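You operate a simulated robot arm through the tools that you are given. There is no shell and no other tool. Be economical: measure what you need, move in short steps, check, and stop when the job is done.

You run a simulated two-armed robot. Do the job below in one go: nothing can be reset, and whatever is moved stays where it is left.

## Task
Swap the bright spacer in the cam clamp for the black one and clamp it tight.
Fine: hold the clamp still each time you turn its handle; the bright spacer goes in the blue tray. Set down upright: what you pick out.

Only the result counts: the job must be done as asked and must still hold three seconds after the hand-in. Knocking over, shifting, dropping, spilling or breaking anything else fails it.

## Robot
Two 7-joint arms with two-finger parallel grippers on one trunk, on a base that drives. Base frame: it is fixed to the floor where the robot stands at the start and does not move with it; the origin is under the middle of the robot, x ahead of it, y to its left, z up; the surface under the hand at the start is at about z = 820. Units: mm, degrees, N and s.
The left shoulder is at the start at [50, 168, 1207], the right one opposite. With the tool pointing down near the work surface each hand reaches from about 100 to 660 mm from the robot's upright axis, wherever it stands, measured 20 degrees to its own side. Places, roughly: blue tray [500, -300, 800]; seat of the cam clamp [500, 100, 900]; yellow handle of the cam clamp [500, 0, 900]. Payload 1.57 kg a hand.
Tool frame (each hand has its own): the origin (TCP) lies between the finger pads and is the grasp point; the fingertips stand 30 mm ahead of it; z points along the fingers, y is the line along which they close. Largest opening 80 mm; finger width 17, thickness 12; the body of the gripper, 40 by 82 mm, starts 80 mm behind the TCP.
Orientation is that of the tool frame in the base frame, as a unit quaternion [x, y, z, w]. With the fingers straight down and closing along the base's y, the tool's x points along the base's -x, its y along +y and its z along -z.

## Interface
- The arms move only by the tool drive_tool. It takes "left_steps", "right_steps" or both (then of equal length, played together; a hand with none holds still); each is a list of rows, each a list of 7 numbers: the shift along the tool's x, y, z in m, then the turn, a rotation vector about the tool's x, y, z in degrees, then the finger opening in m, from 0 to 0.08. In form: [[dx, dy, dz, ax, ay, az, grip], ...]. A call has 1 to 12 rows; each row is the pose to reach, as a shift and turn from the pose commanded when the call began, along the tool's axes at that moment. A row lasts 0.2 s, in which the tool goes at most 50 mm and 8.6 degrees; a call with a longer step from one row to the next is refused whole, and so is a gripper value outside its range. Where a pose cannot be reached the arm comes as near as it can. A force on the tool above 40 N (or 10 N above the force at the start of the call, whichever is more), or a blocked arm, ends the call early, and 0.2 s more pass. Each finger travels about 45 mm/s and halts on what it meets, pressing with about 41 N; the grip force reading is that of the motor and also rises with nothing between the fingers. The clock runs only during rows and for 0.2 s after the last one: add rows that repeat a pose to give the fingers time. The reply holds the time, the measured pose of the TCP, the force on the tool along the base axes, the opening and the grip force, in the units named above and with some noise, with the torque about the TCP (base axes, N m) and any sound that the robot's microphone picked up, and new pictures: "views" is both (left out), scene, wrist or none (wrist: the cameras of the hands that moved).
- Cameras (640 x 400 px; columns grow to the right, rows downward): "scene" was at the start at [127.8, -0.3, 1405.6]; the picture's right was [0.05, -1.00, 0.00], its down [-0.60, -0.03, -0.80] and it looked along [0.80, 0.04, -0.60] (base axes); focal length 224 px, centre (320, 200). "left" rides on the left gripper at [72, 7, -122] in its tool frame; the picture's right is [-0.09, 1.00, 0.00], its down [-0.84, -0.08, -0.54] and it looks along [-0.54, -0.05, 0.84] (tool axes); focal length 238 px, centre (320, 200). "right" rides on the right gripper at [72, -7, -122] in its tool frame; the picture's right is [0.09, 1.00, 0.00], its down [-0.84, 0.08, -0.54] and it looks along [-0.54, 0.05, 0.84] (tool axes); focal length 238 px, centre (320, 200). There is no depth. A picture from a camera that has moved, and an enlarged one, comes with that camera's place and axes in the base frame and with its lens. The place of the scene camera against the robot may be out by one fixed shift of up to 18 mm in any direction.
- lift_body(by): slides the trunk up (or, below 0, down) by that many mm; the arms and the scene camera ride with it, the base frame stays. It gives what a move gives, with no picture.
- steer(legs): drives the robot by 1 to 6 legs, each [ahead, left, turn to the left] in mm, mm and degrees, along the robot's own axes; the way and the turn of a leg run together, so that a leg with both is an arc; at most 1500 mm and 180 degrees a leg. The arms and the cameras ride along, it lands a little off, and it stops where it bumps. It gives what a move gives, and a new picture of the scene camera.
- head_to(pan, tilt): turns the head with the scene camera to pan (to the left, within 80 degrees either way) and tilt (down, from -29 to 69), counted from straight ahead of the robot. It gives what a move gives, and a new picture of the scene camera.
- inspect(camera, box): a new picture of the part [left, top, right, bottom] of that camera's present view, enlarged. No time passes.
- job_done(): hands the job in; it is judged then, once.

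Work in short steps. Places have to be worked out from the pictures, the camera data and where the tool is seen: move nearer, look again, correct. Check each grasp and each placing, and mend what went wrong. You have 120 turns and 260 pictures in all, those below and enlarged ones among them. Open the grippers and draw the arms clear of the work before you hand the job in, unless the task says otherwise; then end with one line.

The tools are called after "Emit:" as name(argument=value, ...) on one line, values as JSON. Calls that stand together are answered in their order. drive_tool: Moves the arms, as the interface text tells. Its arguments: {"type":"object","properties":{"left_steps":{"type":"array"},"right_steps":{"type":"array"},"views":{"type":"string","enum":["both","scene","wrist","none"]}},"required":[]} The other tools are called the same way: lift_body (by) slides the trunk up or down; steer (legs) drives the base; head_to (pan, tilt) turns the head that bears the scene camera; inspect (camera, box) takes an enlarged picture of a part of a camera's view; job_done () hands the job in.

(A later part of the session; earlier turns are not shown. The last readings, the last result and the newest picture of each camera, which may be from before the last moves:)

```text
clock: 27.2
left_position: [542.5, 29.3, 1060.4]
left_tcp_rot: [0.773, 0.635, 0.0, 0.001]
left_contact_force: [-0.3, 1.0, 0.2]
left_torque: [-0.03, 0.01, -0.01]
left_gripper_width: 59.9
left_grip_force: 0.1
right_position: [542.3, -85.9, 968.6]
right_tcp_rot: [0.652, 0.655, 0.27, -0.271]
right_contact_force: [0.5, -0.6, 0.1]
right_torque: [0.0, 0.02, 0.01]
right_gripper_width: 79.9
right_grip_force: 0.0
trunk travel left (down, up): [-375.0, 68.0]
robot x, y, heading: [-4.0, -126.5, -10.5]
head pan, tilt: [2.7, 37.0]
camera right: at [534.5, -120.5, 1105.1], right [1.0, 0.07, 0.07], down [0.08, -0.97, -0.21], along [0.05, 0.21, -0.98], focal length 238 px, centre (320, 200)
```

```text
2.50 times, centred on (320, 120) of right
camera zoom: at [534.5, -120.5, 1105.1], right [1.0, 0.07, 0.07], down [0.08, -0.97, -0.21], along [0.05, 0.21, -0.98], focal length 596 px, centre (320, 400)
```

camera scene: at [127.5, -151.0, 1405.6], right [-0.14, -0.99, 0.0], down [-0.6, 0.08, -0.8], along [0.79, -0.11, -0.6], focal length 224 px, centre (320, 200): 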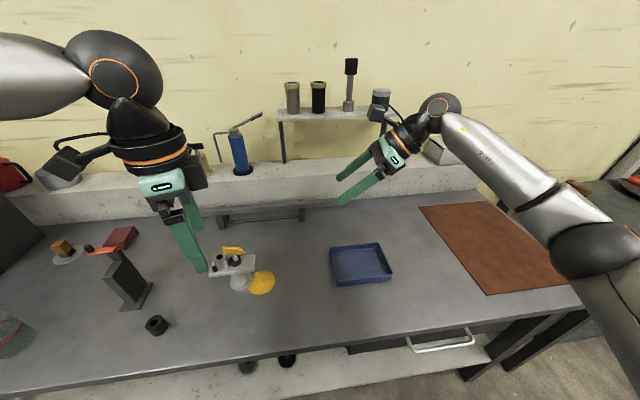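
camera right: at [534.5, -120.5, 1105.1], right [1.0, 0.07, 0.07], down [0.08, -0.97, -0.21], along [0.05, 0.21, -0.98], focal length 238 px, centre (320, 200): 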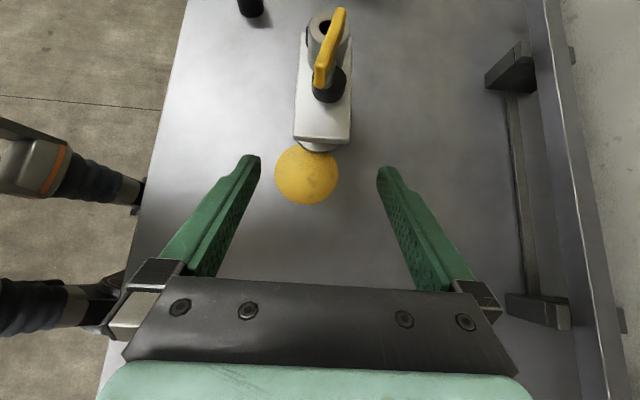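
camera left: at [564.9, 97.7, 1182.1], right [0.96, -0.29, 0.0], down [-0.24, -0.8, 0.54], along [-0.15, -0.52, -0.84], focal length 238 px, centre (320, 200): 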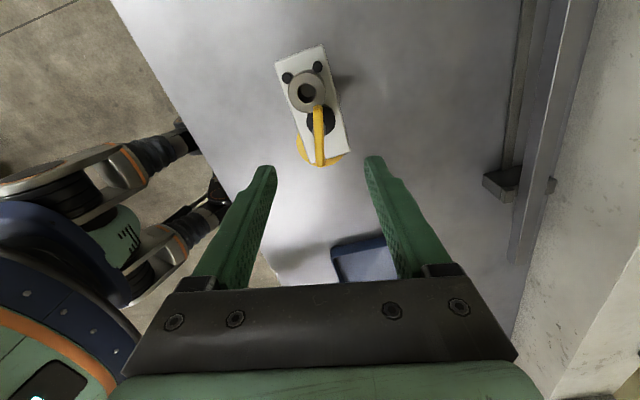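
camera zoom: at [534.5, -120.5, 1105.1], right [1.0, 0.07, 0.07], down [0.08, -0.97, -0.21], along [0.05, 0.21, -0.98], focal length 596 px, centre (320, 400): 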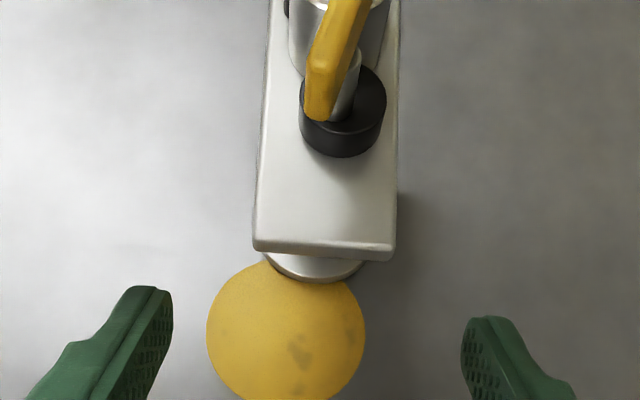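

The plate is where it was before. I advance 120 mm to the known holding pose and grip.

Emit:
drive_tool(right_steps=[[0, 0, 0.035, 0, 0, 0, 0.08], [0, 0, 0.07, 0, 0, 0, 0.08], [0, 0, 0.095, 0, 0, 0, 0.08], [0, 0, 0.118, 0, 0, 0, 0.08], [0, 0, 0.118, 0, 0, 0, 0.08], [0, 0, 0.118, 0, 0, 0, 0.065], [0, 0, 0.118, 0, 0, 0, 0.05], [0, 0, 0.118, 0, 0, 0, 0.04], [0, 0, 0.118, 0, 0, 0, 0.04]], views="wrist")

Emit:
inspect(camera="left", box=[240, 100, 400, 230])

```text
clock: 29.2
left_position: [542.1, 28.0, 1060.4]
left_tcp_rot: [0.773, 0.635, 0.0, 0.002]
left_contact_force: [-0.7, -0.2, 0.5]
left_torque: [-0.03, -0.01, 0.0]
left_gripper_width: 60.3
left_grip_force: 0.1
right_position: [526.0, -16.7, 896.3]
right_tcp_rot: [0.653, 0.654, 0.27, -0.271]
right_contact_force: [-0.1, -1.0, 0.3]
right_torque: [-0.05, 0.0, -0.04]
right_gripper_width: 55.9
right_grip_force: 34.4
right hand out of reach, approached as far as the arm can: row 3, 4, 5, 6, 7, 8, 9
trunk travel left (down, up): [-375.0, 68.0]
robot x, y, heading: [0.1, -126.1, -10.5]
head pan, tilt: [2.7, 37.0]
camera right: at [519.5, -52.4, 1032.5], right [1.0, 0.07, 0.07], down [0.08, -0.97, -0.21], along [0.05, 0.21, -0.98], focal length 238 px, centre (320, 200)
```

right: 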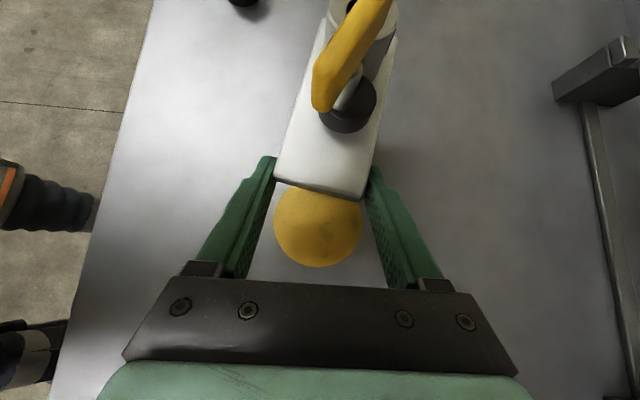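

```text
3.08 times, centred on (320, 165) of left
camera zoom: at [564.0, 97.8, 1182.6], right [0.96, -0.28, 0.0], down [-0.24, -0.8, 0.54], along [-0.15, -0.52, -0.84], focal length 733 px, centre (320, 308)
```

zoom: 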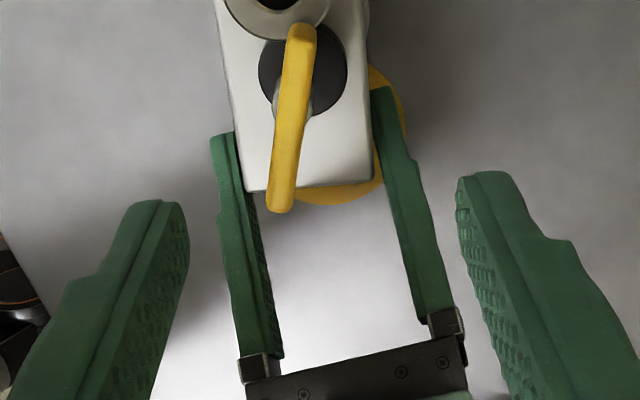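

The right hand ran out of reach at (526, −17, 896), and closing there swung the plate's right end about 16 mm toward −x, a turn of about 9°. I must undo that later. I release, back off, and raise both hands before changing the base pose.

Emit:
drive_tool(right_steps=[[0, 0, 0, 0, 0, 0, 0.08], [0, 0, 0, 0, 0, 0, 0.08], [0, 0, 0, 0, 0, 0, 0.08], [0, 0, -0.03, 0, 0, 0, 0.08], [0, 0, -0.07, 0, 0, 0, 0.08], [0, 0, -0.11, 0, 0, 0, 0.08], [0, 0, -0.15, 0, 0, 0, 0.08]], left_steps=[[0, 0, 0, 0, 0, 0, 0.06], [0, 0, -0.02, 0, 0, 0, 0.06], [0, 0, -0.04, 0, 0, 0, 0.06], [0, 0, -0.06, 0, 0, 0, 0.06], [0, 0, -0.08, 0, 0, 0, 0.06], [0, 0, -0.1, 0, 0, 0, 0.06], [0, 0, -0.1, 0, 0, 0, 0.06]], views="wrist")

Emit:
inspect(camera="right", box=[240, 40, 420, 200])

```text
clock: 30.8
left_position: [541.1, 28.8, 1160.6]
left_tcp_rot: [0.773, 0.635, 0.0, 0.0]
left_contact_force: [-0.2, -0.8, -0.7]
left_torque: [-0.01, -0.03, -0.02]
left_gripper_width: 59.8
left_grip_force: 0.0
right_position: [527.4, -124.9, 1003.4]
right_tcp_rot: [0.653, 0.653, 0.271, -0.271]
right_contact_force: [-0.1, 0.8, 0.3]
right_torque: [0.0, 0.02, -0.01]
right_gripper_width: 79.8
right_grip_force: 0.0
trunk travel left (down, up): [-375.0, 68.0]
robot x, y, heading: [-0.6, -130.9, -10.4]
head pan, tilt: [2.7, 37.0]
camera right: at [520.2, -159.1, 1140.2], right [1.0, 0.07, 0.06], down [0.08, -0.97, -0.21], along [0.05, 0.21, -0.98], focal length 238 px, centre (320, 200)
camera left: at [563.2, 98.4, 1282.0], right [0.96, -0.28, 0.0], down [-0.24, -0.81, 0.54], along [-0.15, -0.52, -0.84], focal length 238 px, centre (320, 200)
```

right: 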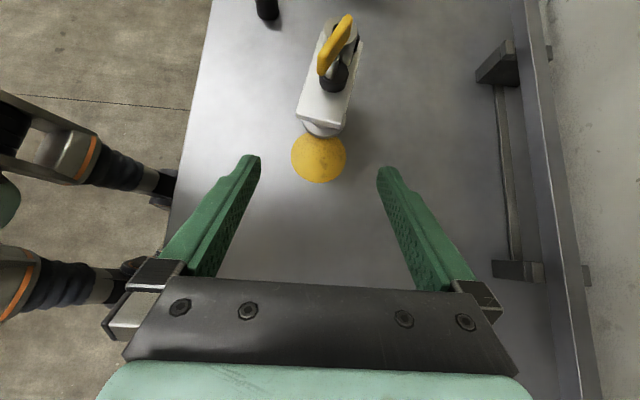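
left: 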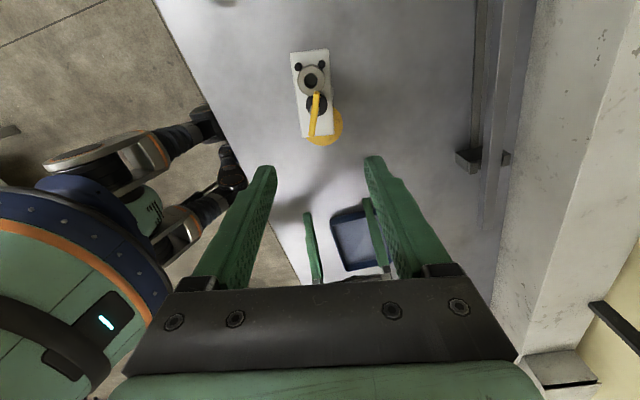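

```text
2.50 times, centred on (330, 120) of right
camera zoom: at [520.2, -159.1, 1140.2], right [1.0, 0.07, 0.06], down [0.08, -0.97, -0.21], along [0.05, 0.21, -0.98], focal length 596 px, centre (295, 400)
```

zoom: 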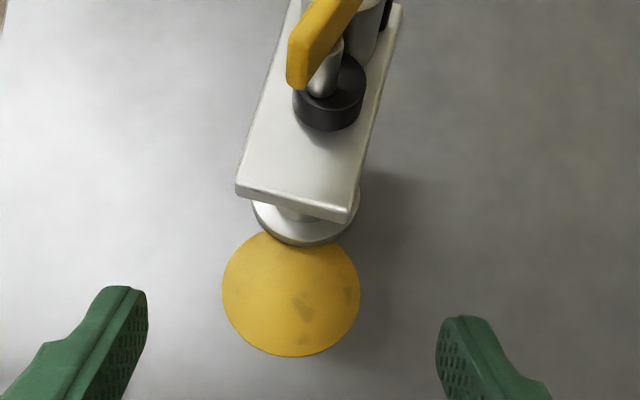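

The clamp turned about 10–13° about its post but still stands well. I now take a base pose between the two tried, then lower the trunk 80 mm to gain reach for the right hand.

Emit:
steer(legs=[[-5, 27, 1.5]])

Emit:
lift_body(by=-80)

```text
clock: 31.7
left_position: [536.9, 72.3, 1158.4]
left_tcp_rot: [0.764, 0.645, 0.0, 0.001]
left_contact_force: [0.6, -1.0, -0.1]
left_torque: [0.0, 0.01, -0.02]
left_gripper_width: 60.1
left_grip_force: 0.1
right_position: [526.5, -82.3, 1002.5]
right_tcp_rot: [0.644, 0.662, 0.267, -0.274]
right_contact_force: [-1.1, 0.9, 0.5]
right_torque: [-0.03, 0.0, 0.02]
right_gripper_width: 80.0
right_grip_force: 0.2
trunk travel left (down, up): [-375.0, 68.0]
robot x, y, heading: [-0.6, -102.5, -9.2]
head pan, tilt: [2.7, 37.0]
camera scene: at [127.7, -119.3, 1405.6], right [-0.11, -0.99, 0.0], down [-0.6, 0.07, -0.8], along [0.79, -0.09, -0.6], focal length 224 px, centre (320, 200)
```

scene: 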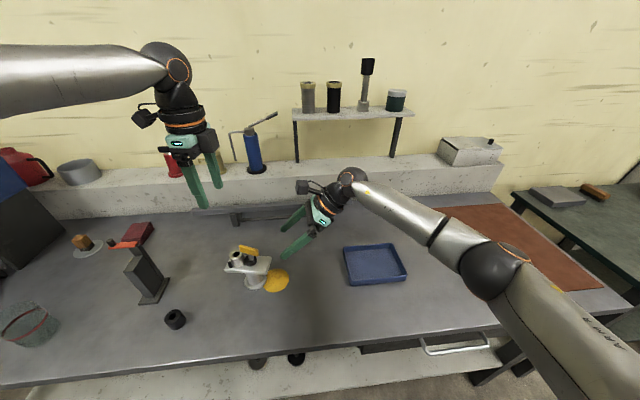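

```text
clock: 32.9
left_position: [537.5, 71.4, 1079.5]
left_tcp_rot: [0.764, 0.645, -0.001, 0.001]
left_contact_force: [-0.1, -0.3, -0.3]
left_torque: [0.0, -0.03, 0.01]
left_gripper_width: 59.9
left_grip_force: 0.1
right_position: [525.9, -82.3, 922.9]
right_tcp_rot: [0.645, 0.662, 0.268, -0.273]
right_contact_force: [-0.2, -0.4, 0.7]
right_torque: [0.03, 0.0, -0.02]
right_gripper_width: 80.1
right_grip_force: 0.1
trunk travel left (down, up): [-295.0, 148.0]
robot x, y, heading: [2.5, -97.4, -9.1]
head pan, tilt: [2.7, 37.0]
```

With the trunk lower, I test the right hand's reach by hovering squarely above the plate's original right end, at z about 930.

Emit:
drive_tool(right_steps=[[0.012, 0, -0.004, -0.3, 0, 0.3, 0.08], [0.025, 0.006, 0.012, -0.5, 0, 0.5, 0.08], [0.042, 0.012, 0.03, -0.8, 0, 0.8, 0.08], [0.059, 0.0178, 0.049, -1, 0, 1, 0.08]], views="wrist")

Emit:
inspect(camera="right", box=[220, 50, 420, 230])

```text
clock: 33.9
left_position: [537.4, 71.2, 1078.6]
left_tcp_rot: [0.764, 0.645, 0.0, 0.001]
left_contact_force: [0.5, 0.1, 0.6]
left_torque: [0.0, -0.04, -0.01]
left_gripper_width: 60.0
left_grip_force: 0.1
right_position: [540.5, -6.3, 930.3]
right_tcp_rot: [0.652, 0.655, 0.27, -0.27]
right_contact_force: [0.1, -0.3, -0.1]
right_torque: [0.02, 0.0, 0.03]
right_gripper_width: 80.1
right_grip_force: 0.1
trunk travel left (down, up): [-295.0, 148.0]
robot x, y, heading: [1.8, -98.5, -9.0]
head pan, tilt: [2.7, 37.0]
camera right: at [534.2, -41.9, 1067.6], right [1.0, 0.07, 0.07], down [0.08, -0.97, -0.21], along [0.05, 0.21, -0.98], focal length 238 px, centre (320, 200)
```

right: 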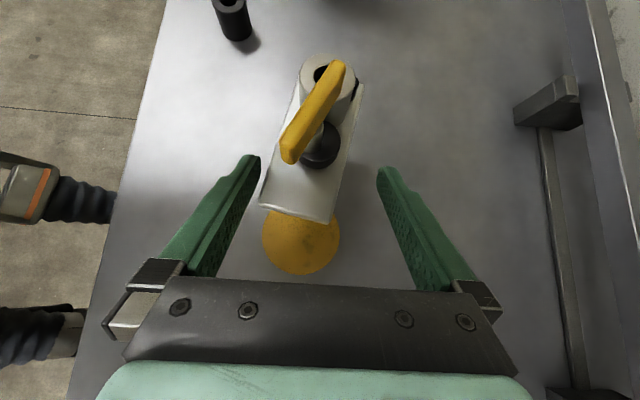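

```text
2.22 times, centred on (320, 140) of right
camera zoom: at [534.2, -41.9, 1067.6], right [1.0, 0.07, 0.07], down [0.08, -0.97, -0.21], along [0.05, 0.21, -0.98], focal length 530 px, centre (320, 333)
```

zoom: 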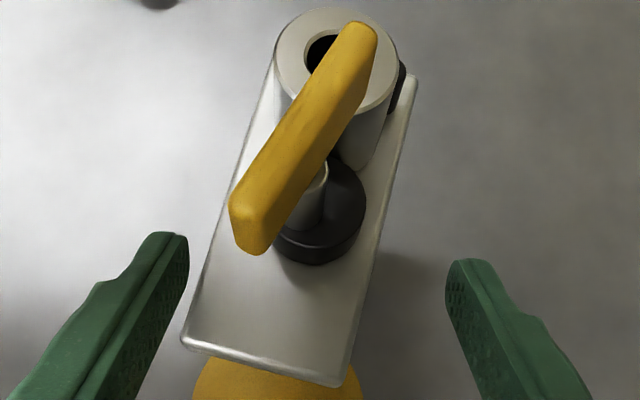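

Reach is fine here. The plate is turned 10.2°, with its right end centred at (525, −16). I match the hand's yaw to it and lower alongside the edges.

Emit:
drive_tool(right_steps=[[-0.0047, -0.014, -0.0047, -3.6, 0, 3.6, 0.08], [-0.0047, -0.014, -0.0047, -7.2, 0, 7.2, 0.08], [-0.02, -0.014, 0.014, -7.2, 0, 7.2, 0.08], [-0.0311, -0.014, 0.0297, -7.2, 0, 7.2, 0.08], [-0.0311, -0.014, 0.0297, -7.2, 0, 7.2, 0.08]], views="wrist")

Emit:
inspect(camera="right", box=[220, 100, 420, 250])

```text
clock: 35.1
left_position: [536.7, 71.9, 1079.4]
left_tcp_rot: [0.764, 0.645, -0.001, 0.001]
left_contact_force: [0.0, 0.5, -0.4]
left_torque: [-0.01, 0.02, -0.02]
left_gripper_width: 60.1
left_grip_force: 0.0
right_position: [527.3, -5.9, 888.8]
right_tcp_rot: [0.708, 0.594, 0.294, -0.246]
right_contact_force: [0.3, 0.3, -0.8]
right_torque: [-0.01, 0.01, 0.0]
right_gripper_width: 80.1
right_grip_force: 0.0
trunk travel left (down, up): [-295.0, 148.0]
robot x, y, heading: [3.8, -99.8, -9.2]
head pan, tilt: [2.7, 37.0]
camera right: at [514.3, -38.7, 1024.9], right [0.99, -0.11, 0.07], down [-0.09, -0.97, -0.21], along [0.09, 0.2, -0.98], focal length 238 px, centre (320, 200)
```

right: 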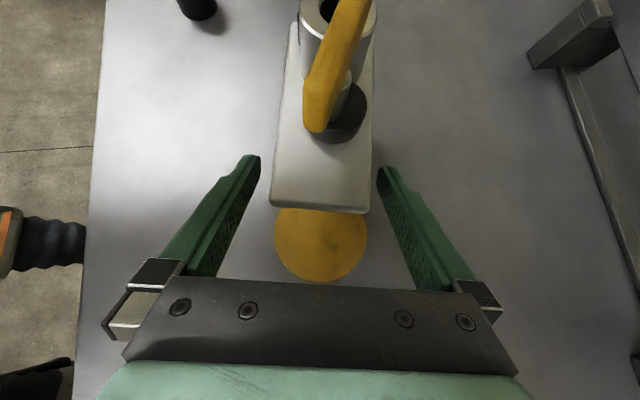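

```text
2.67 times, centred on (320, 175) of right
camera zoom: at [514.3, -38.7, 1024.9], right [0.99, -0.11, 0.07], down [-0.09, -0.97, -0.21], along [0.09, 0.2, -0.98], focal length 636 px, centre (320, 267)
```

zoom: 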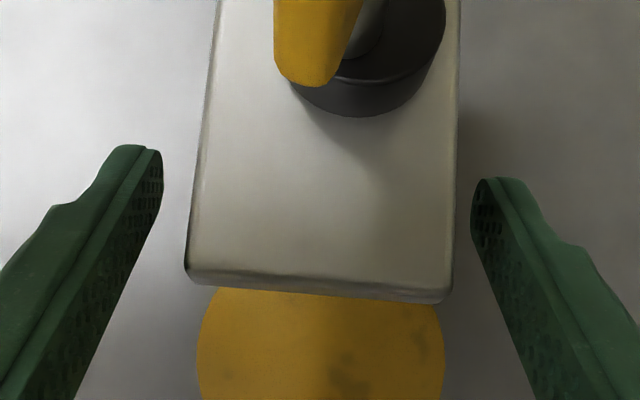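

The plate sits about 2 mm toward +x in the hand. I shift by that and close.

Emit:
drive_tool(right_steps=[[0, 0.0018, 0, 0, 0, 0, 0.08], [0, 0.0018, 0, 0, 0, 0, 0.065], [0, 0.0018, 0, 0, 0, 0, 0.05], [0, 0.0018, 0, 0, 0, 0, 0.04], [0, 0.0018, 0, 0, 0, 0, 0.04]], views="wrist")

```text
clock: 36.3
left_position: [536.2, 70.1, 1079.7]
left_tcp_rot: [0.764, 0.645, 0.0, 0.002]
left_contact_force: [-0.6, 0.1, 0.1]
left_torque: [-0.02, 0.02, -0.03]
left_gripper_width: 59.7
left_grip_force: 0.0
right_position: [528.4, -6.2, 888.1]
right_tcp_rot: [0.708, 0.593, 0.294, -0.245]
right_contact_force: [-0.3, 0.3, 0.8]
right_torque: [0.03, -0.03, 0.07]
right_gripper_width: 53.7
right_grip_force: 34.4
trunk travel left (down, up): [-295.0, 148.0]
robot x, y, heading: [0.9, -102.4, -9.0]
head pan, tilt: [2.7, 37.0]
camera right: at [516.3, -39.3, 1024.6], right [0.99, -0.11, 0.07], down [-0.09, -0.97, -0.21], along [0.09, 0.2, -0.98], focal length 238 px, centre (320, 200)
```

right: 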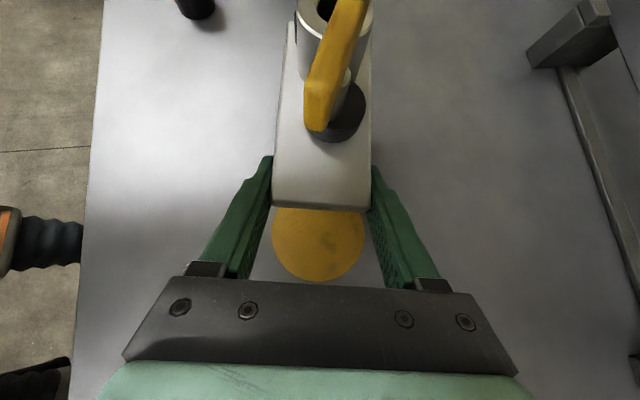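

Gripped at the matching yaw. I now turn the clamp gently back by 10.2° and +13 mm in x to its original place.

Emit:
drive_tool(right_steps=[[0.0006, 0.0016, 0.0006, 0.9, 0, -0.9, 0.04], [0.0011, 0.0031, 0.0011, 1.8, 0, -1.8, 0.04], [0.0017, 0.0047, 0.0017, 2.7, 0, -2.7, 0.04], [0.0022, 0.0062, 0.0022, 3.6, 0, -3.6, 0.04], [0.0028, 0.0078, 0.0028, 4.5, 0, -4.5, 0.04], [0.0034, 0.0094, 0.0034, 5.4, 0, -5.4, 0.04], [0.0039, 0.0109, 0.0039, 6.3, 0, -6.3, 0.04], [0.0045, 0.0125, 0.0045, 7.2, 0, -7.2, 0.04], [0.0045, 0.0125, 0.0045, 7.2, 0, -7.2, 0.04]], views="both")

Emit:
inspect(camera="right", box=[250, 0, 400, 230])

Emit:
inspect(camera="left", box=[240, 60, 400, 220])

```text
clock: 38.3
left_position: [536.4, 70.8, 1081.2]
left_tcp_rot: [0.764, 0.645, 0.0, 0.001]
left_contact_force: [-0.1, -0.5, 0.8]
left_torque: [-0.01, -0.01, 0.0]
left_gripper_width: 60.1
left_grip_force: 0.1
right_position: [543.0, -3.4, 887.1]
right_tcp_rot: [0.651, 0.654, 0.272, -0.272]
right_contact_force: [0.2, -3.9, 6.1]
right_torque: [0.27, -0.07, 0.0]
right_gripper_width: 53.7
right_grip_force: 41.3
trunk travel left (down, up): [-295.0, 148.0]
robot x, y, heading: [1.1, -98.3, -9.1]
head pan, tilt: [2.7, 37.0]
camera scene: at [127.2, -120.5, 1325.7], right [-0.11, -0.99, 0.0], down [-0.6, 0.07, -0.8], along [0.79, -0.09, -0.6], focal length 224 px, centre (320, 200)
camera right: at [536.5, -37.5, 1024.5], right [1.0, 0.07, 0.07], down [0.08, -0.97, -0.21], along [0.05, 0.21, -0.98], focal length 238 px, centre (320, 200)
```

scene: 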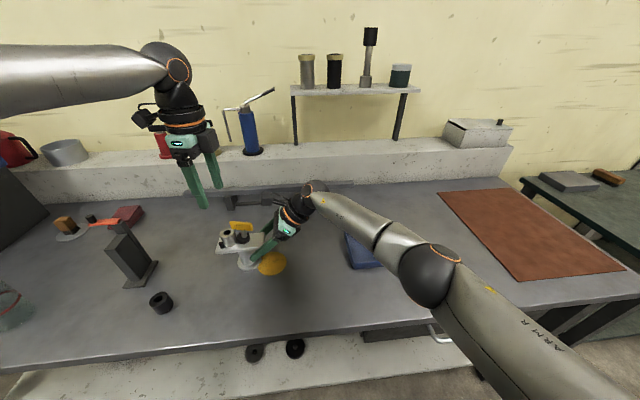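
right: 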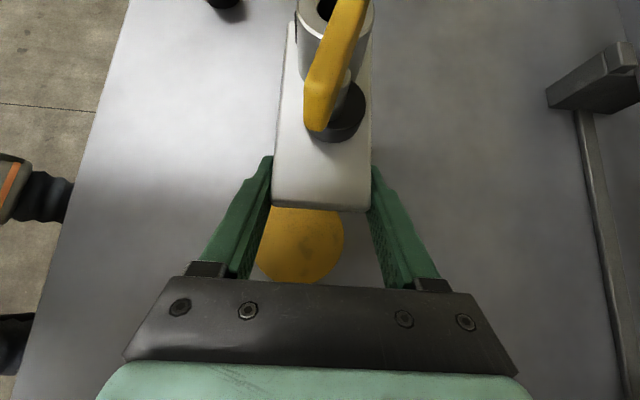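

```text
1.74 times, centred on (325, 115) of right
camera zoom: at [536.5, -37.5, 1024.5], right [1.0, 0.07, 0.07], down [0.08, -0.97, -0.21], along [0.05, 0.21, -0.98], focal length 414 px, centre (311, 348)
```

zoom: 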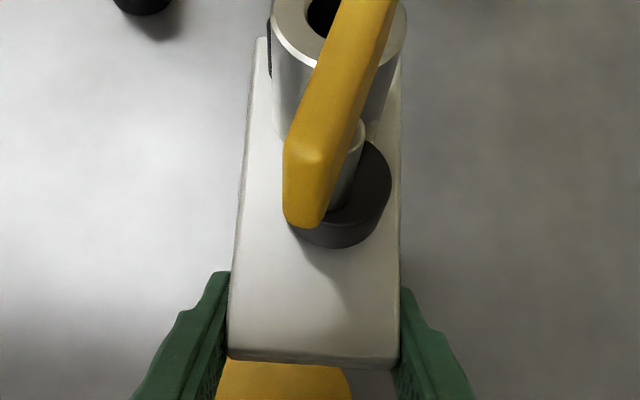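

```text
2.50 times, centred on (320, 140) of left
camera zoom: at [556.4, 140.4, 1201.9], right [0.97, -0.26, 0.0], down [-0.22, -0.81, 0.54], along [-0.14, -0.52, -0.84], focal length 596 px, centre (320, 350)
```

zoom: 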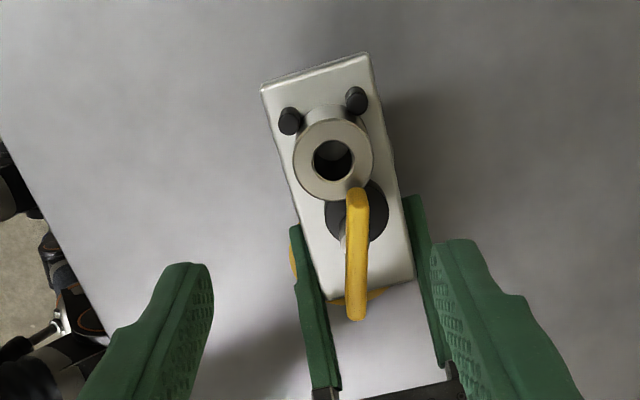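

The clamp is back square in its place, gripped. I move the left hand over the handle with matched yaw, stopping with its tips about 15 mm above the bar.

Emit:
drive_tool(left_steps=[[-0.014, 0.0046, 0.015, 0, 0, 1.6, 0.06], [-0.0275, 0.0091, 0.03, 0, 0, 3.2, 0.06], [-0.0413, 0.0137, 0.05, 0, 0, 4.7, 0.06], [-0.0413, 0.0137, 0.071, 0, 0, 4.7, 0.05], [-0.0413, 0.0137, 0.071, 0, 0, 4.7, 0.05]], views="wrist")

Emit:
inspect(camera="left", box=[240, 100, 400, 230])

Emit:
inspect(camera="scene", box=[190, 170, 310, 290])

```text
clock: 39.5
left_position: [541.4, 28.1, 1010.2]
left_tcp_rot: [0.79, 0.613, 0.0, 0.002]
left_contact_force: [0.0, 0.0, -0.9]
left_torque: [0.01, 0.0, 0.01]
left_gripper_width: 49.7
left_grip_force: 0.0
right_position: [542.2, -3.2, 888.4]
right_tcp_rot: [0.652, 0.655, 0.27, -0.271]
right_contact_force: [1.2, -2.1, 6.2]
right_torque: [0.36, -0.1, -0.03]
right_gripper_width: 53.8
right_grip_force: 41.2
trunk travel left (down, up): [-295.0, 148.0]
robot x, y, heading: [3.3, -98.5, -9.3]
head pan, tilt: [2.7, 37.0]
camera left: at [567.6, 94.7, 1131.7], right [0.94, -0.34, 0.0], down [-0.28, -0.79, 0.54], along [-0.18, -0.51, -0.84], focal length 238 px, centre (320, 200)
```

left: 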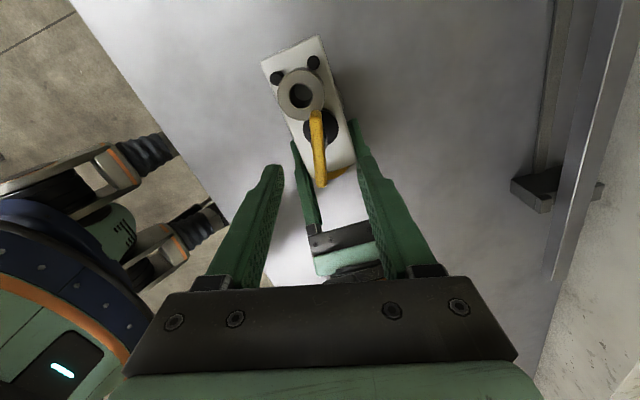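

```text
3.08 times, centred on (320, 165) of left
camera zoom: at [567.6, 94.7, 1131.7], right [0.94, -0.34, 0.0], down [-0.28, -0.79, 0.54], along [-0.18, -0.51, -0.84], focal length 733 px, centre (320, 308)
```

zoom: 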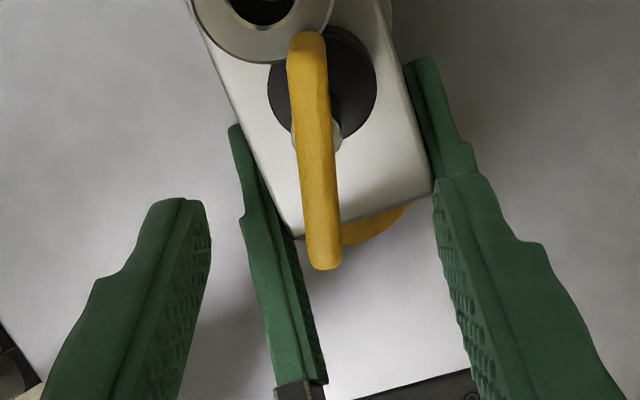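

```text
3.33 times, centred on (250, 230) of scene
camera zoom: at [127.1, -120.4, 1325.7], right [-0.11, -0.99, 0.0], down [-0.6, 0.07, -0.8], along [0.79, -0.09, -0.6], focal length 746 px, centre (553, 100)
```

zoom: 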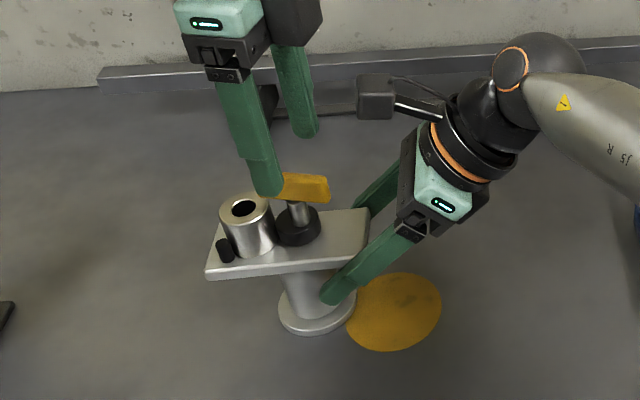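

The shaft seems to be about 5 mm further along the bar from the tool axis, near (543, 33). I shift 5 mm and lower 40 mm so the tips straddle the bar.

Emit:
drive_tool(left_steps=[[0.005, 0.0005, 0.0, 0, 0, 0, 0.05], [0.005, 0.0005, 0.02, 0, 0, 0, 0.05], [0.005, 0.0005, 0.04, 0, 0, 0, 0.05], [0.005, 0.0005, 0.04, 0, 0, 0, 0.05]], views="wrist")

Emit:
inspect(camera="left", box=[240, 100, 400, 230])

Emit:
inspect(camera="scene", box=[200, 200, 280, 260])

```text
clock: 40.5
left_position: [543.0, 32.3, 969.2]
left_tcp_rot: [0.79, 0.613, 0.0, 0.001]
left_contact_force: [0.4, 1.1, 0.9]
left_torque: [0.0, -0.01, 0.0]
left_gripper_width: 49.7
left_grip_force: 0.0
right_position: [543.4, -2.5, 886.8]
right_tcp_rot: [0.652, 0.654, 0.271, -0.272]
right_contact_force: [1.3, -1.9, 5.8]
right_torque: [0.41, -0.04, 0.02]
right_gripper_width: 53.7
right_grip_force: 41.1
trunk travel left (down, up): [-295.0, 148.0]
robot x, y, heading: [1.0, -100.8, -9.0]
head pan, tilt: [2.7, 37.0]
camera left: at [568.8, 100.3, 1091.0], right [0.94, -0.34, 0.0], down [-0.28, -0.79, 0.54], along [-0.18, -0.51, -0.84], focal length 238 px, centre (320, 200)
```

left: 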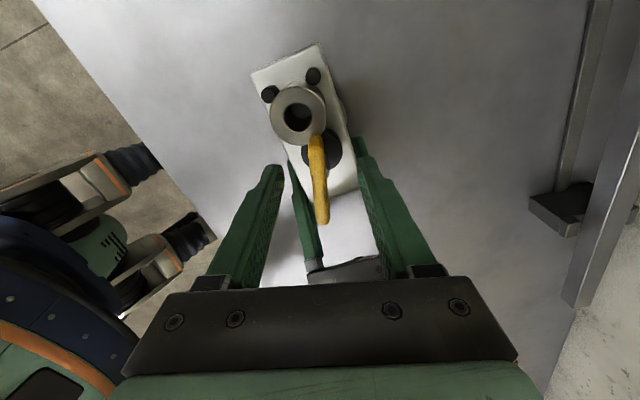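

```text
3.08 times, centred on (320, 165) of left
camera zoom: at [568.8, 100.3, 1091.0], right [0.94, -0.34, 0.0], down [-0.28, -0.79, 0.54], along [-0.18, -0.51, -0.84], focal length 733 px, centre (320, 308)
```

zoom: 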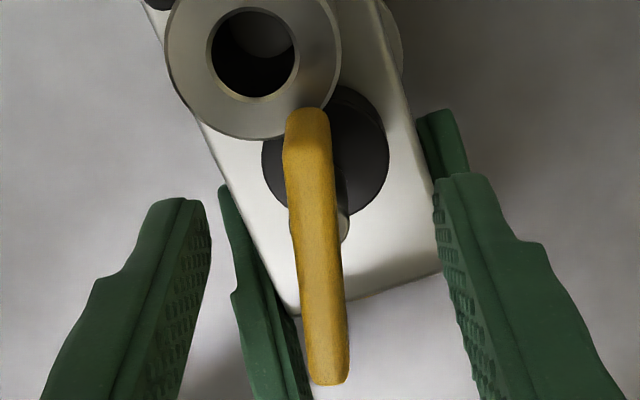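

```text
6.67 times, centred on (240, 230) of scene
camera zoom: at [127.1, -120.4, 1325.7], right [-0.11, -0.99, 0.0], down [-0.6, 0.07, -0.8], along [0.79, -0.09, -0.6], focal length 1492 px, centre (853, 0)
```

zoom: 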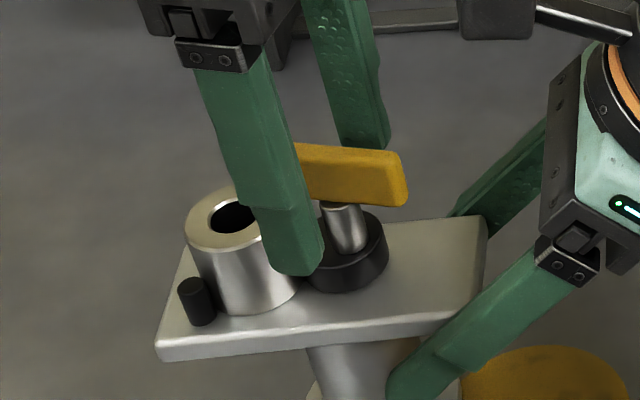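

The fingers straddle the bar near its shaft. I close the left hand onto it.

Emit:
drive_tool(left_steps=[[0, 0, 0, 0, 0, 0, 0.035], [0, 0, 0, 0, 0, 0, 0.02], [0, 0, 0, 0, 0, 0, 0.005], [0, 0, 0, 0, 0, 0, 0.0], [0, 0, 0, 0, 0, 0, 0.0]], views="wrist")

Emit:
inspect(camera="scene", box=[200, 200, 280, 260])

```text
clock: 41.7
left_position: [544.0, 33.0, 969.3]
left_tcp_rot: [0.79, 0.613, 0.001, 0.0]
left_contact_force: [-2.6, -0.3, 0.3]
left_torque: [0.11, 0.08, -0.01]
left_gripper_width: 13.2
left_grip_force: 30.4
right_position: [542.7, -2.5, 887.9]
right_tcp_rot: [0.652, 0.654, 0.271, -0.272]
right_contact_force: [1.7, -1.2, 5.8]
right_torque: [0.33, 0.24, -0.03]
right_gripper_width: 53.7
right_grip_force: 40.7
trunk travel left (down, up): [-295.0, 148.0]
robot x, y, heading: [2.4, -104.4, -9.1]
head pan, tilt: [2.7, 37.0]
camera left: at [568.6, 100.3, 1091.2], right [0.94, -0.34, 0.0], down [-0.28, -0.79, 0.54], along [-0.18, -0.51, -0.84], focal length 238 px, centre (320, 200)
```

left: 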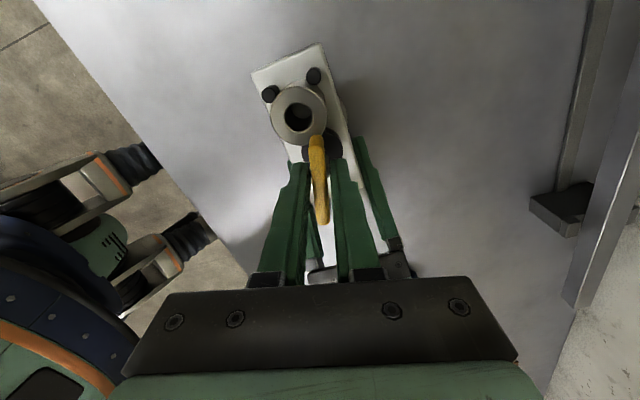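

```text
6.67 times, centred on (240, 230) of scene
camera zoom: at [127.0, -120.2, 1325.7], right [-0.11, -0.99, 0.0], down [-0.6, 0.07, -0.8], along [0.79, -0.09, -0.6], focal length 1492 px, centre (853, 0)
```

zoom: 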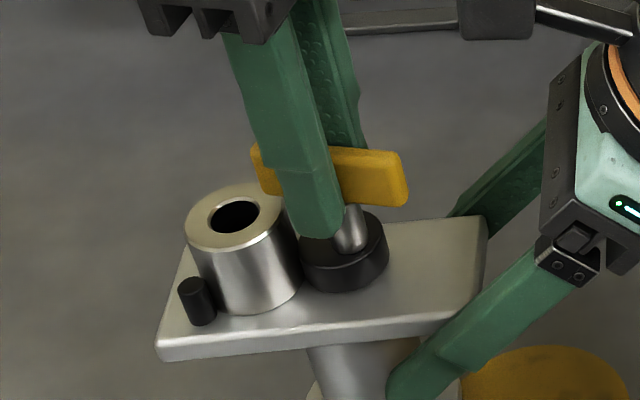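

The handle is gripped firmly (13 mm bar). I try turning it clockwise seen from above, in small steps about the shaft.

Emit:
drive_tool(left_steps=[[0, 0.0002, 0, 0, 0, 4, 0], [0, 0.0004, 0, 0, 0, 8, 0], [-0.0001, 0.0006, 0, 0, 0, 12, 0], [-0.0001, 0.0008, 0, 0, 0, 16, 0], [-0.0002, 0.001, 0, 0, 0, 20, 0]], views="wrist")

Emit:
inspect(camera="scene", box=[200, 200, 280, 260])

```text
clock: 42.9
left_position: [544.4, 33.0, 968.6]
left_tcp_rot: [0.885, 0.466, -0.001, 0.0]
left_contact_force: [-13.2, -0.1, 5.1]
left_torque: [0.02, 0.33, -0.01]
left_gripper_width: 13.3
left_grip_force: 30.3
right_position: [542.3, -3.0, 887.3]
right_tcp_rot: [0.654, 0.653, 0.271, -0.269]
right_contact_force: [10.2, 3.0, 1.7]
right_torque: [0.43, 0.93, -0.18]
right_gripper_width: 53.4
right_grip_force: 40.5
trunk travel left (down, up): [-295.0, 148.0]
robot x, y, heading: [2.9, -102.9, -9.0]
head pan, tilt: [2.7, 37.0]
camera left: at [591.9, 87.5, 1091.1], right [0.77, -0.64, 0.0], down [-0.54, -0.64, 0.54], along [-0.35, -0.42, -0.84], focal length 238 px, centre (320, 200)
```

left: 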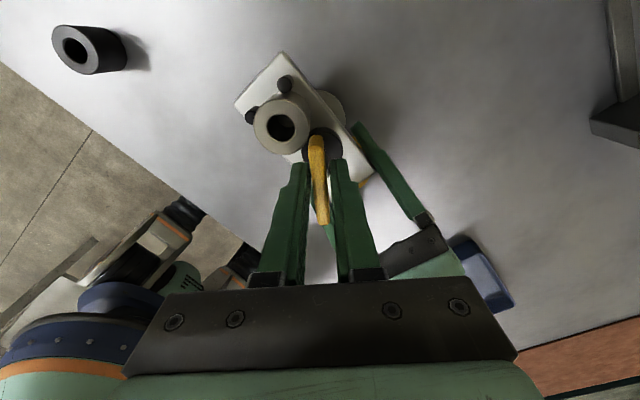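

```text
6.67 times, centred on (240, 230) of scene
camera zoom: at [126.7, -120.0, 1325.7], right [-0.11, -0.99, 0.0], down [-0.6, 0.07, -0.8], along [0.79, -0.09, -0.6], focal length 1492 px, centre (853, 0)
```

zoom: 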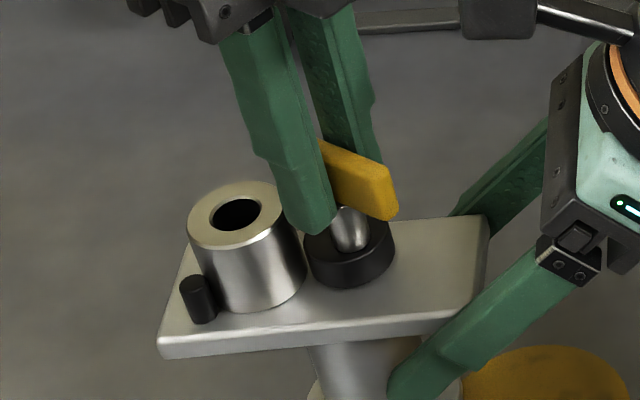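

It turned freely, and the cam is moving away from the spacer. The −13 N in x says my centre guess was slightly off, so I correct by 1.5 mm and continue to about 60°.

Emit:
drive_tool(left_steps=[[0.0005, -0.0012, 0, 0, 0, 4, 0], [0.0005, -0.0014, 0, 0, 0, 10, 0], [0.0005, -0.0014, 0, 0, 0, 16, 0], [0.0005, -0.0014, 0, 0, 0, 22, 0], [0.0005, -0.0014, 0, 0, 0, 28, 0], [0.0005, -0.0014, 0, 0, 0, 34, 0], [0.0005, -0.0014, 0, 0, 0, 40, 0]], views="wrist")

Emit:
inspect(camera="scene", box=[200, 200, 280, 260])

```text
clock: 44.5
left_position: [544.0, 32.6, 968.5]
left_tcp_rot: [0.991, 0.134, 0.0, 0.001]
left_contact_force: [-6.9, -12.6, 7.4]
left_torque: [-0.28, -0.03, 0.02]
left_gripper_width: 12.8
left_grip_force: 30.5
right_position: [542.9, -1.5, 886.5]
right_tcp_rot: [0.652, 0.653, 0.273, -0.271]
right_contact_force: [10.1, 8.8, 0.4]
right_torque: [-0.58, 0.32, -0.5]
right_gripper_width: 53.7
right_grip_force: 41.6
trunk travel left (down, up): [-295.0, 148.0]
robot x, y, heading: [0.9, -100.2, -9.0]
head pan, tilt: [2.7, 37.0]
camera left: at [617.1, 44.9, 1091.3], right [0.18, -0.98, 0.0], down [-0.83, -0.15, 0.54], along [-0.53, -0.1, -0.84], focal length 238 px, centre (320, 200)
```

left: 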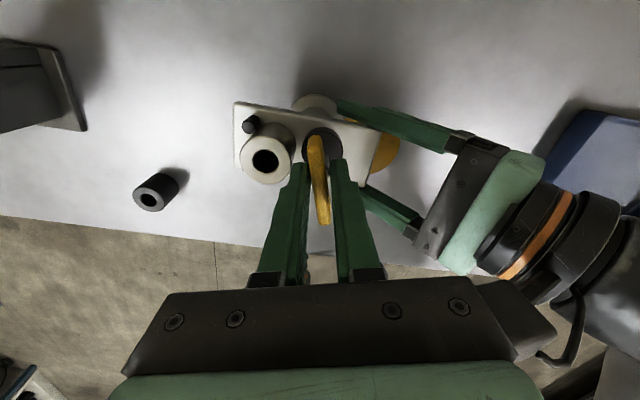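

```text
6.67 times, centred on (240, 230) of scene
camera zoom: at [127.3, -120.5, 1325.7], right [-0.11, -0.99, 0.0], down [-0.6, 0.07, -0.8], along [0.79, -0.09, -0.6], focal length 1492 px, centre (853, 0)
```

zoom: 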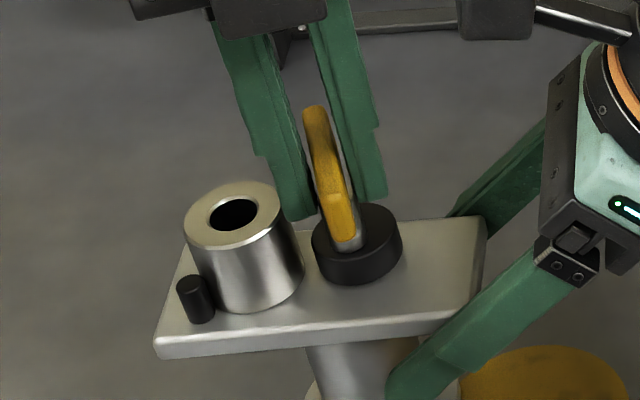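

The cam is now clear of the spacer at about 60° of turn. One fingertip is close to the spacer's top edge, so I slacken very slightly, raise 6 mm, regrip, then turn another 35°.

Emit:
drive_tool(left_steps=[[0, 0, -0.001, 0, 0, 0, 0.015], [0, 0, -0.004, 0, 0, 0, 0.016], [0, 0, -0.007, 0, 0, 0, 0.016], [0, 0, -0.007, 0, 0, 0, 0.005], [0, 0, -0.007, 0, 0, 0, 0], [0, 0, -0.007, 0, 0, 0, 0]], views="none")

```text
clock: 45.9
left_position: [545.9, 33.4, 975.5]
left_tcp_rot: [0.991, 0.136, 0.001, 0.002]
left_contact_force: [3.2, -5.5, 0.2]
left_torque: [-0.34, -0.27, 0.02]
left_gripper_width: 8.2
left_grip_force: 27.6
right_position: [542.9, -2.0, 887.5]
right_tcp_rot: [0.652, 0.654, 0.27, -0.272]
right_contact_force: [-5.9, 5.3, 3.7]
right_torque: [-0.01, -0.08, 0.2]
right_gripper_width: 53.9
right_grip_force: 40.7
trunk travel left (down, up): [-295.0, 148.0]
robot x, y, heading: [2.8, -98.2, -9.2]
head pan, tilt: [2.7, 37.0]
```

The width reads 8 mm, so the tips are only on the bar's rounded top. I ease back down 3 mm and regrip.

Emit:
drive_tool(left_steps=[[0, 0, 0, 0, 0, 0, 0.02], [0, 0, 0.002, 0, 0, 0, 0.02], [0, 0, 0.004, 0, 0, 0, 0.02], [0, 0, 0.004, 0, 0, 0, 0.005], [0, 0, 0.004, 0, 0, 0, 0], [0, 0, 0.004, 0, 0, 0, 0]], views="wrist")

Emit:
inspect(camera="scene", box=[200, 200, 280, 260])

```text
clock: 47.3
left_position: [544.6, 32.3, 970.5]
left_tcp_rot: [0.991, 0.135, 0.0, 0.002]
left_contact_force: [-0.1, -7.7, -0.3]
left_torque: [-0.2, -0.16, 0.03]
left_gripper_width: 12.9
left_grip_force: 29.7
right_position: [543.1, -3.2, 888.2]
right_tcp_rot: [0.652, 0.654, 0.271, -0.271]
right_contact_force: [2.5, 6.2, 3.8]
right_torque: [-0.34, -0.1, -0.2]
right_gripper_width: 53.7
right_grip_force: 41.4
trunk travel left (down, up): [-295.0, 148.0]
robot x, y, heading: [2.1, -103.0, -9.1]
head pan, tilt: [2.7, 37.0]
camera left: at [617.6, 45.1, 1094.1], right [0.18, -0.98, 0.0], down [-0.83, -0.15, 0.54], along [-0.53, -0.1, -0.84], focal length 238 px, centre (320, 200)
```

left: 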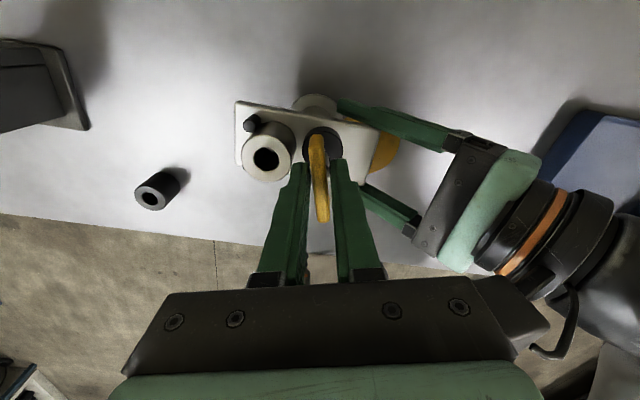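

```text
6.67 times, centred on (240, 230) of scene
camera zoom: at [127.5, -120.3, 1325.6], right [-0.11, -0.99, 0.0], down [-0.6, 0.07, -0.8], along [0.79, -0.09, -0.6], focal length 1492 px, centre (853, 0)
```

zoom: 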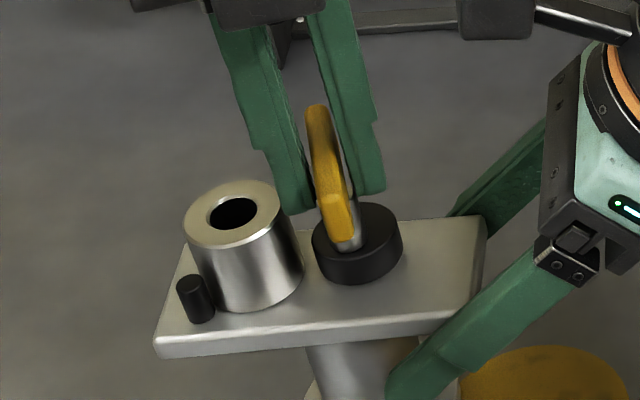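

Regripped at 13 mm. I turn another 40°, giving 100° in all, to open the cam fully.

Emit:
drive_tool(left_steps=[[0, 0.001, 0, 0, 0, 5, 0], [0, 0.001, 0, 0, 0, 11, 0], [0, 0.001, 0, 0, 0, 17, 0], [0, 0.001, 0, 0, 0, 23, 0], [0, 0.001, 0, 0, 0, 29, 0], [0, 0.001, 0, 0, 0, 35, 0], [0, 0.001, 0, 0, 0, 40, 0]], views="wrist")

Emit:
inspect(camera="scene", box=[200, 200, 280, 260])

```text
clock: 48.9
left_position: [545.0, 32.8, 971.8]
left_tcp_rot: [0.977, -0.211, 0.0, 0.002]
left_contact_force: [0.2, -12.7, 0.7]
left_torque: [-0.99, 0.24, 0.41]
left_gripper_width: 13.7
left_grip_force: 30.6
right_position: [543.0, -1.7, 886.0]
right_tcp_rot: [0.652, 0.654, 0.271, -0.271]
right_contact_force: [0.1, 10.8, 2.3]
right_torque: [0.04, -0.3, -0.4]
right_gripper_width: 53.8
right_grip_force: 40.8
trunk travel left (down, up): [-295.0, 148.0]
robot x, y, heading: [2.2, -99.7, -9.0]
head pan, tilt: [2.7, 37.0]
camera left: at [609.1, -3.9, 1094.2], right [-0.5, -0.87, 0.0], down [-0.73, 0.42, 0.54], along [-0.47, 0.27, -0.84], focal length 238 px, centre (320, 200)
```

left: 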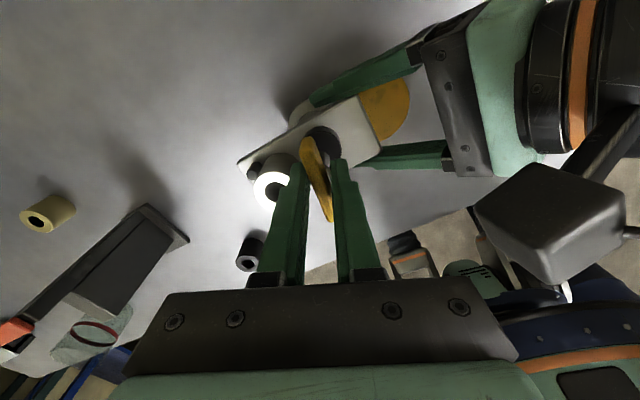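

```text
6.67 times, centred on (240, 230) of scene
camera zoom: at [127.5, -120.2, 1325.6], right [-0.11, -0.99, 0.0], down [-0.6, 0.07, -0.8], along [0.79, -0.09, -0.6], focal length 1492 px, centre (853, 0)
```

zoom: 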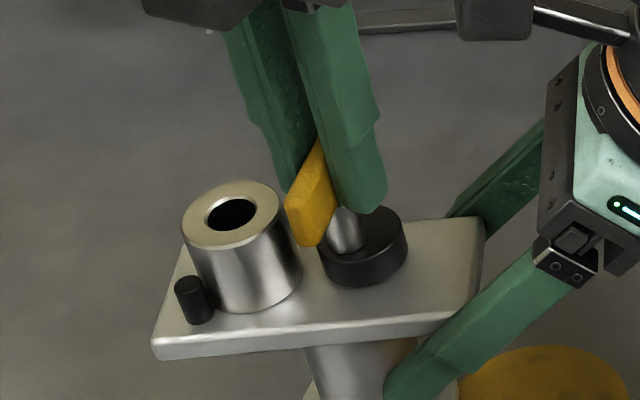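

The cam is well clear at about 100° of turn, with a slight torque suggesting its stop. I slacken the left grip slightly, slide straight up off the bar, then rise.

Emit:
drive_tool(left_steps=[[0, 0, 0, 0, 0, 0, 0.017], [0, 0, -0.004, 0, 0, 0, 0.018], [0, 0, -0.01, 0, 0, 0, 0.018], [0, 0, -0.02, 0, 0, 0, 0.022], [0, 0, -0.05, 0, 0, 0, 0.03], [0, 0, -0.09, 0, 0, 0, 0.05], [0, 0, -0.13, 0, 0, 0, 0.06]], views="wrist")

Emit:
inspect(camera="scene", box=[200, 200, 280, 260])

Emit:
inspect(camera="right", box=[260, 0, 400, 200])

```text
clock: 50.5
left_position: [539.0, 35.3, 1099.0]
left_tcp_rot: [0.977, -0.211, 0.002, 0.002]
left_contact_force: [-0.9, 0.6, 0.4]
left_torque: [0.01, 0.04, -0.02]
left_gripper_width: 60.0
left_grip_force: 0.1
left hand out of reach, approached as far as the arm can: row 7
right_position: [543.6, -2.8, 887.4]
right_tcp_rot: [0.653, 0.654, 0.27, -0.27]
right_contact_force: [-0.8, 1.5, 5.2]
right_torque: [0.49, -0.1, 0.03]
right_gripper_width: 53.6
right_grip_force: 41.0
trunk travel left (down, up): [-295.0, 148.0]
robot x, y, heading: [0.8, -96.2, -9.1]
head pan, tilt: [2.7, 37.0]
camera left: at [603.4, 1.0, 1221.4], right [-0.49, -0.87, 0.0], down [-0.73, 0.42, 0.54], along [-0.47, 0.27, -0.84], focal length 238 px, centre (320, 200)
```

left: 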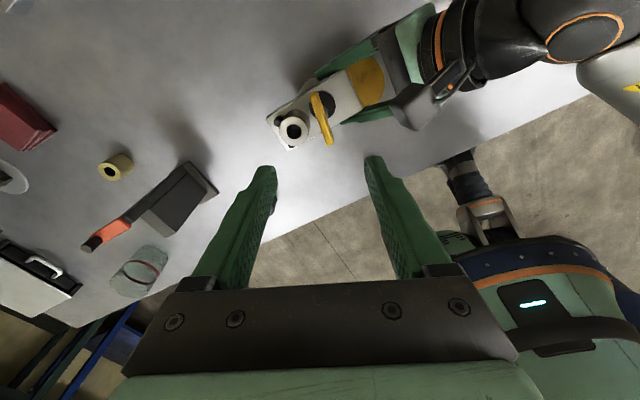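

```text
6.67 times, centred on (240, 230) of scene
camera zoom: at [127.0, -120.0, 1325.7], right [-0.11, -0.99, 0.0], down [-0.6, 0.07, -0.8], along [0.79, -0.09, -0.6], focal length 1492 px, centre (853, 0)
```

zoom: 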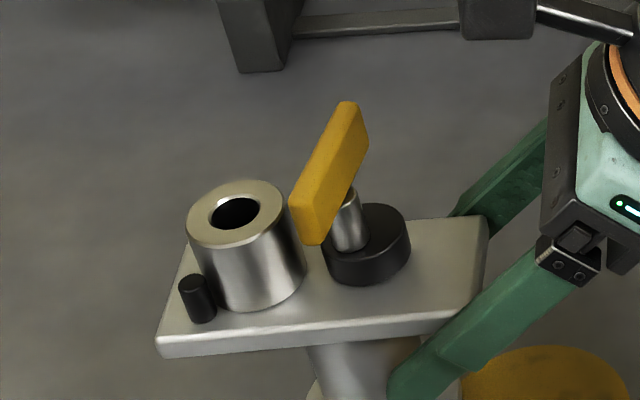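

```text
2.00 times, centred on (330, 100) of right
camera zoom: at [536.5, -37.5, 1024.3], right [1.0, 0.07, 0.07], down [0.08, -0.97, -0.21], along [0.05, 0.21, -0.98], focal length 477 px, centre (300, 400)
```

zoom: 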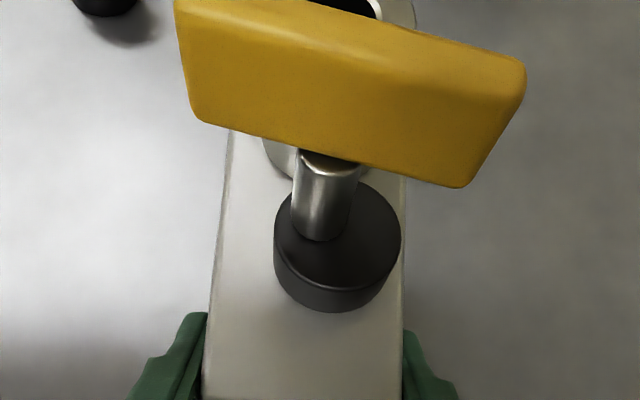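

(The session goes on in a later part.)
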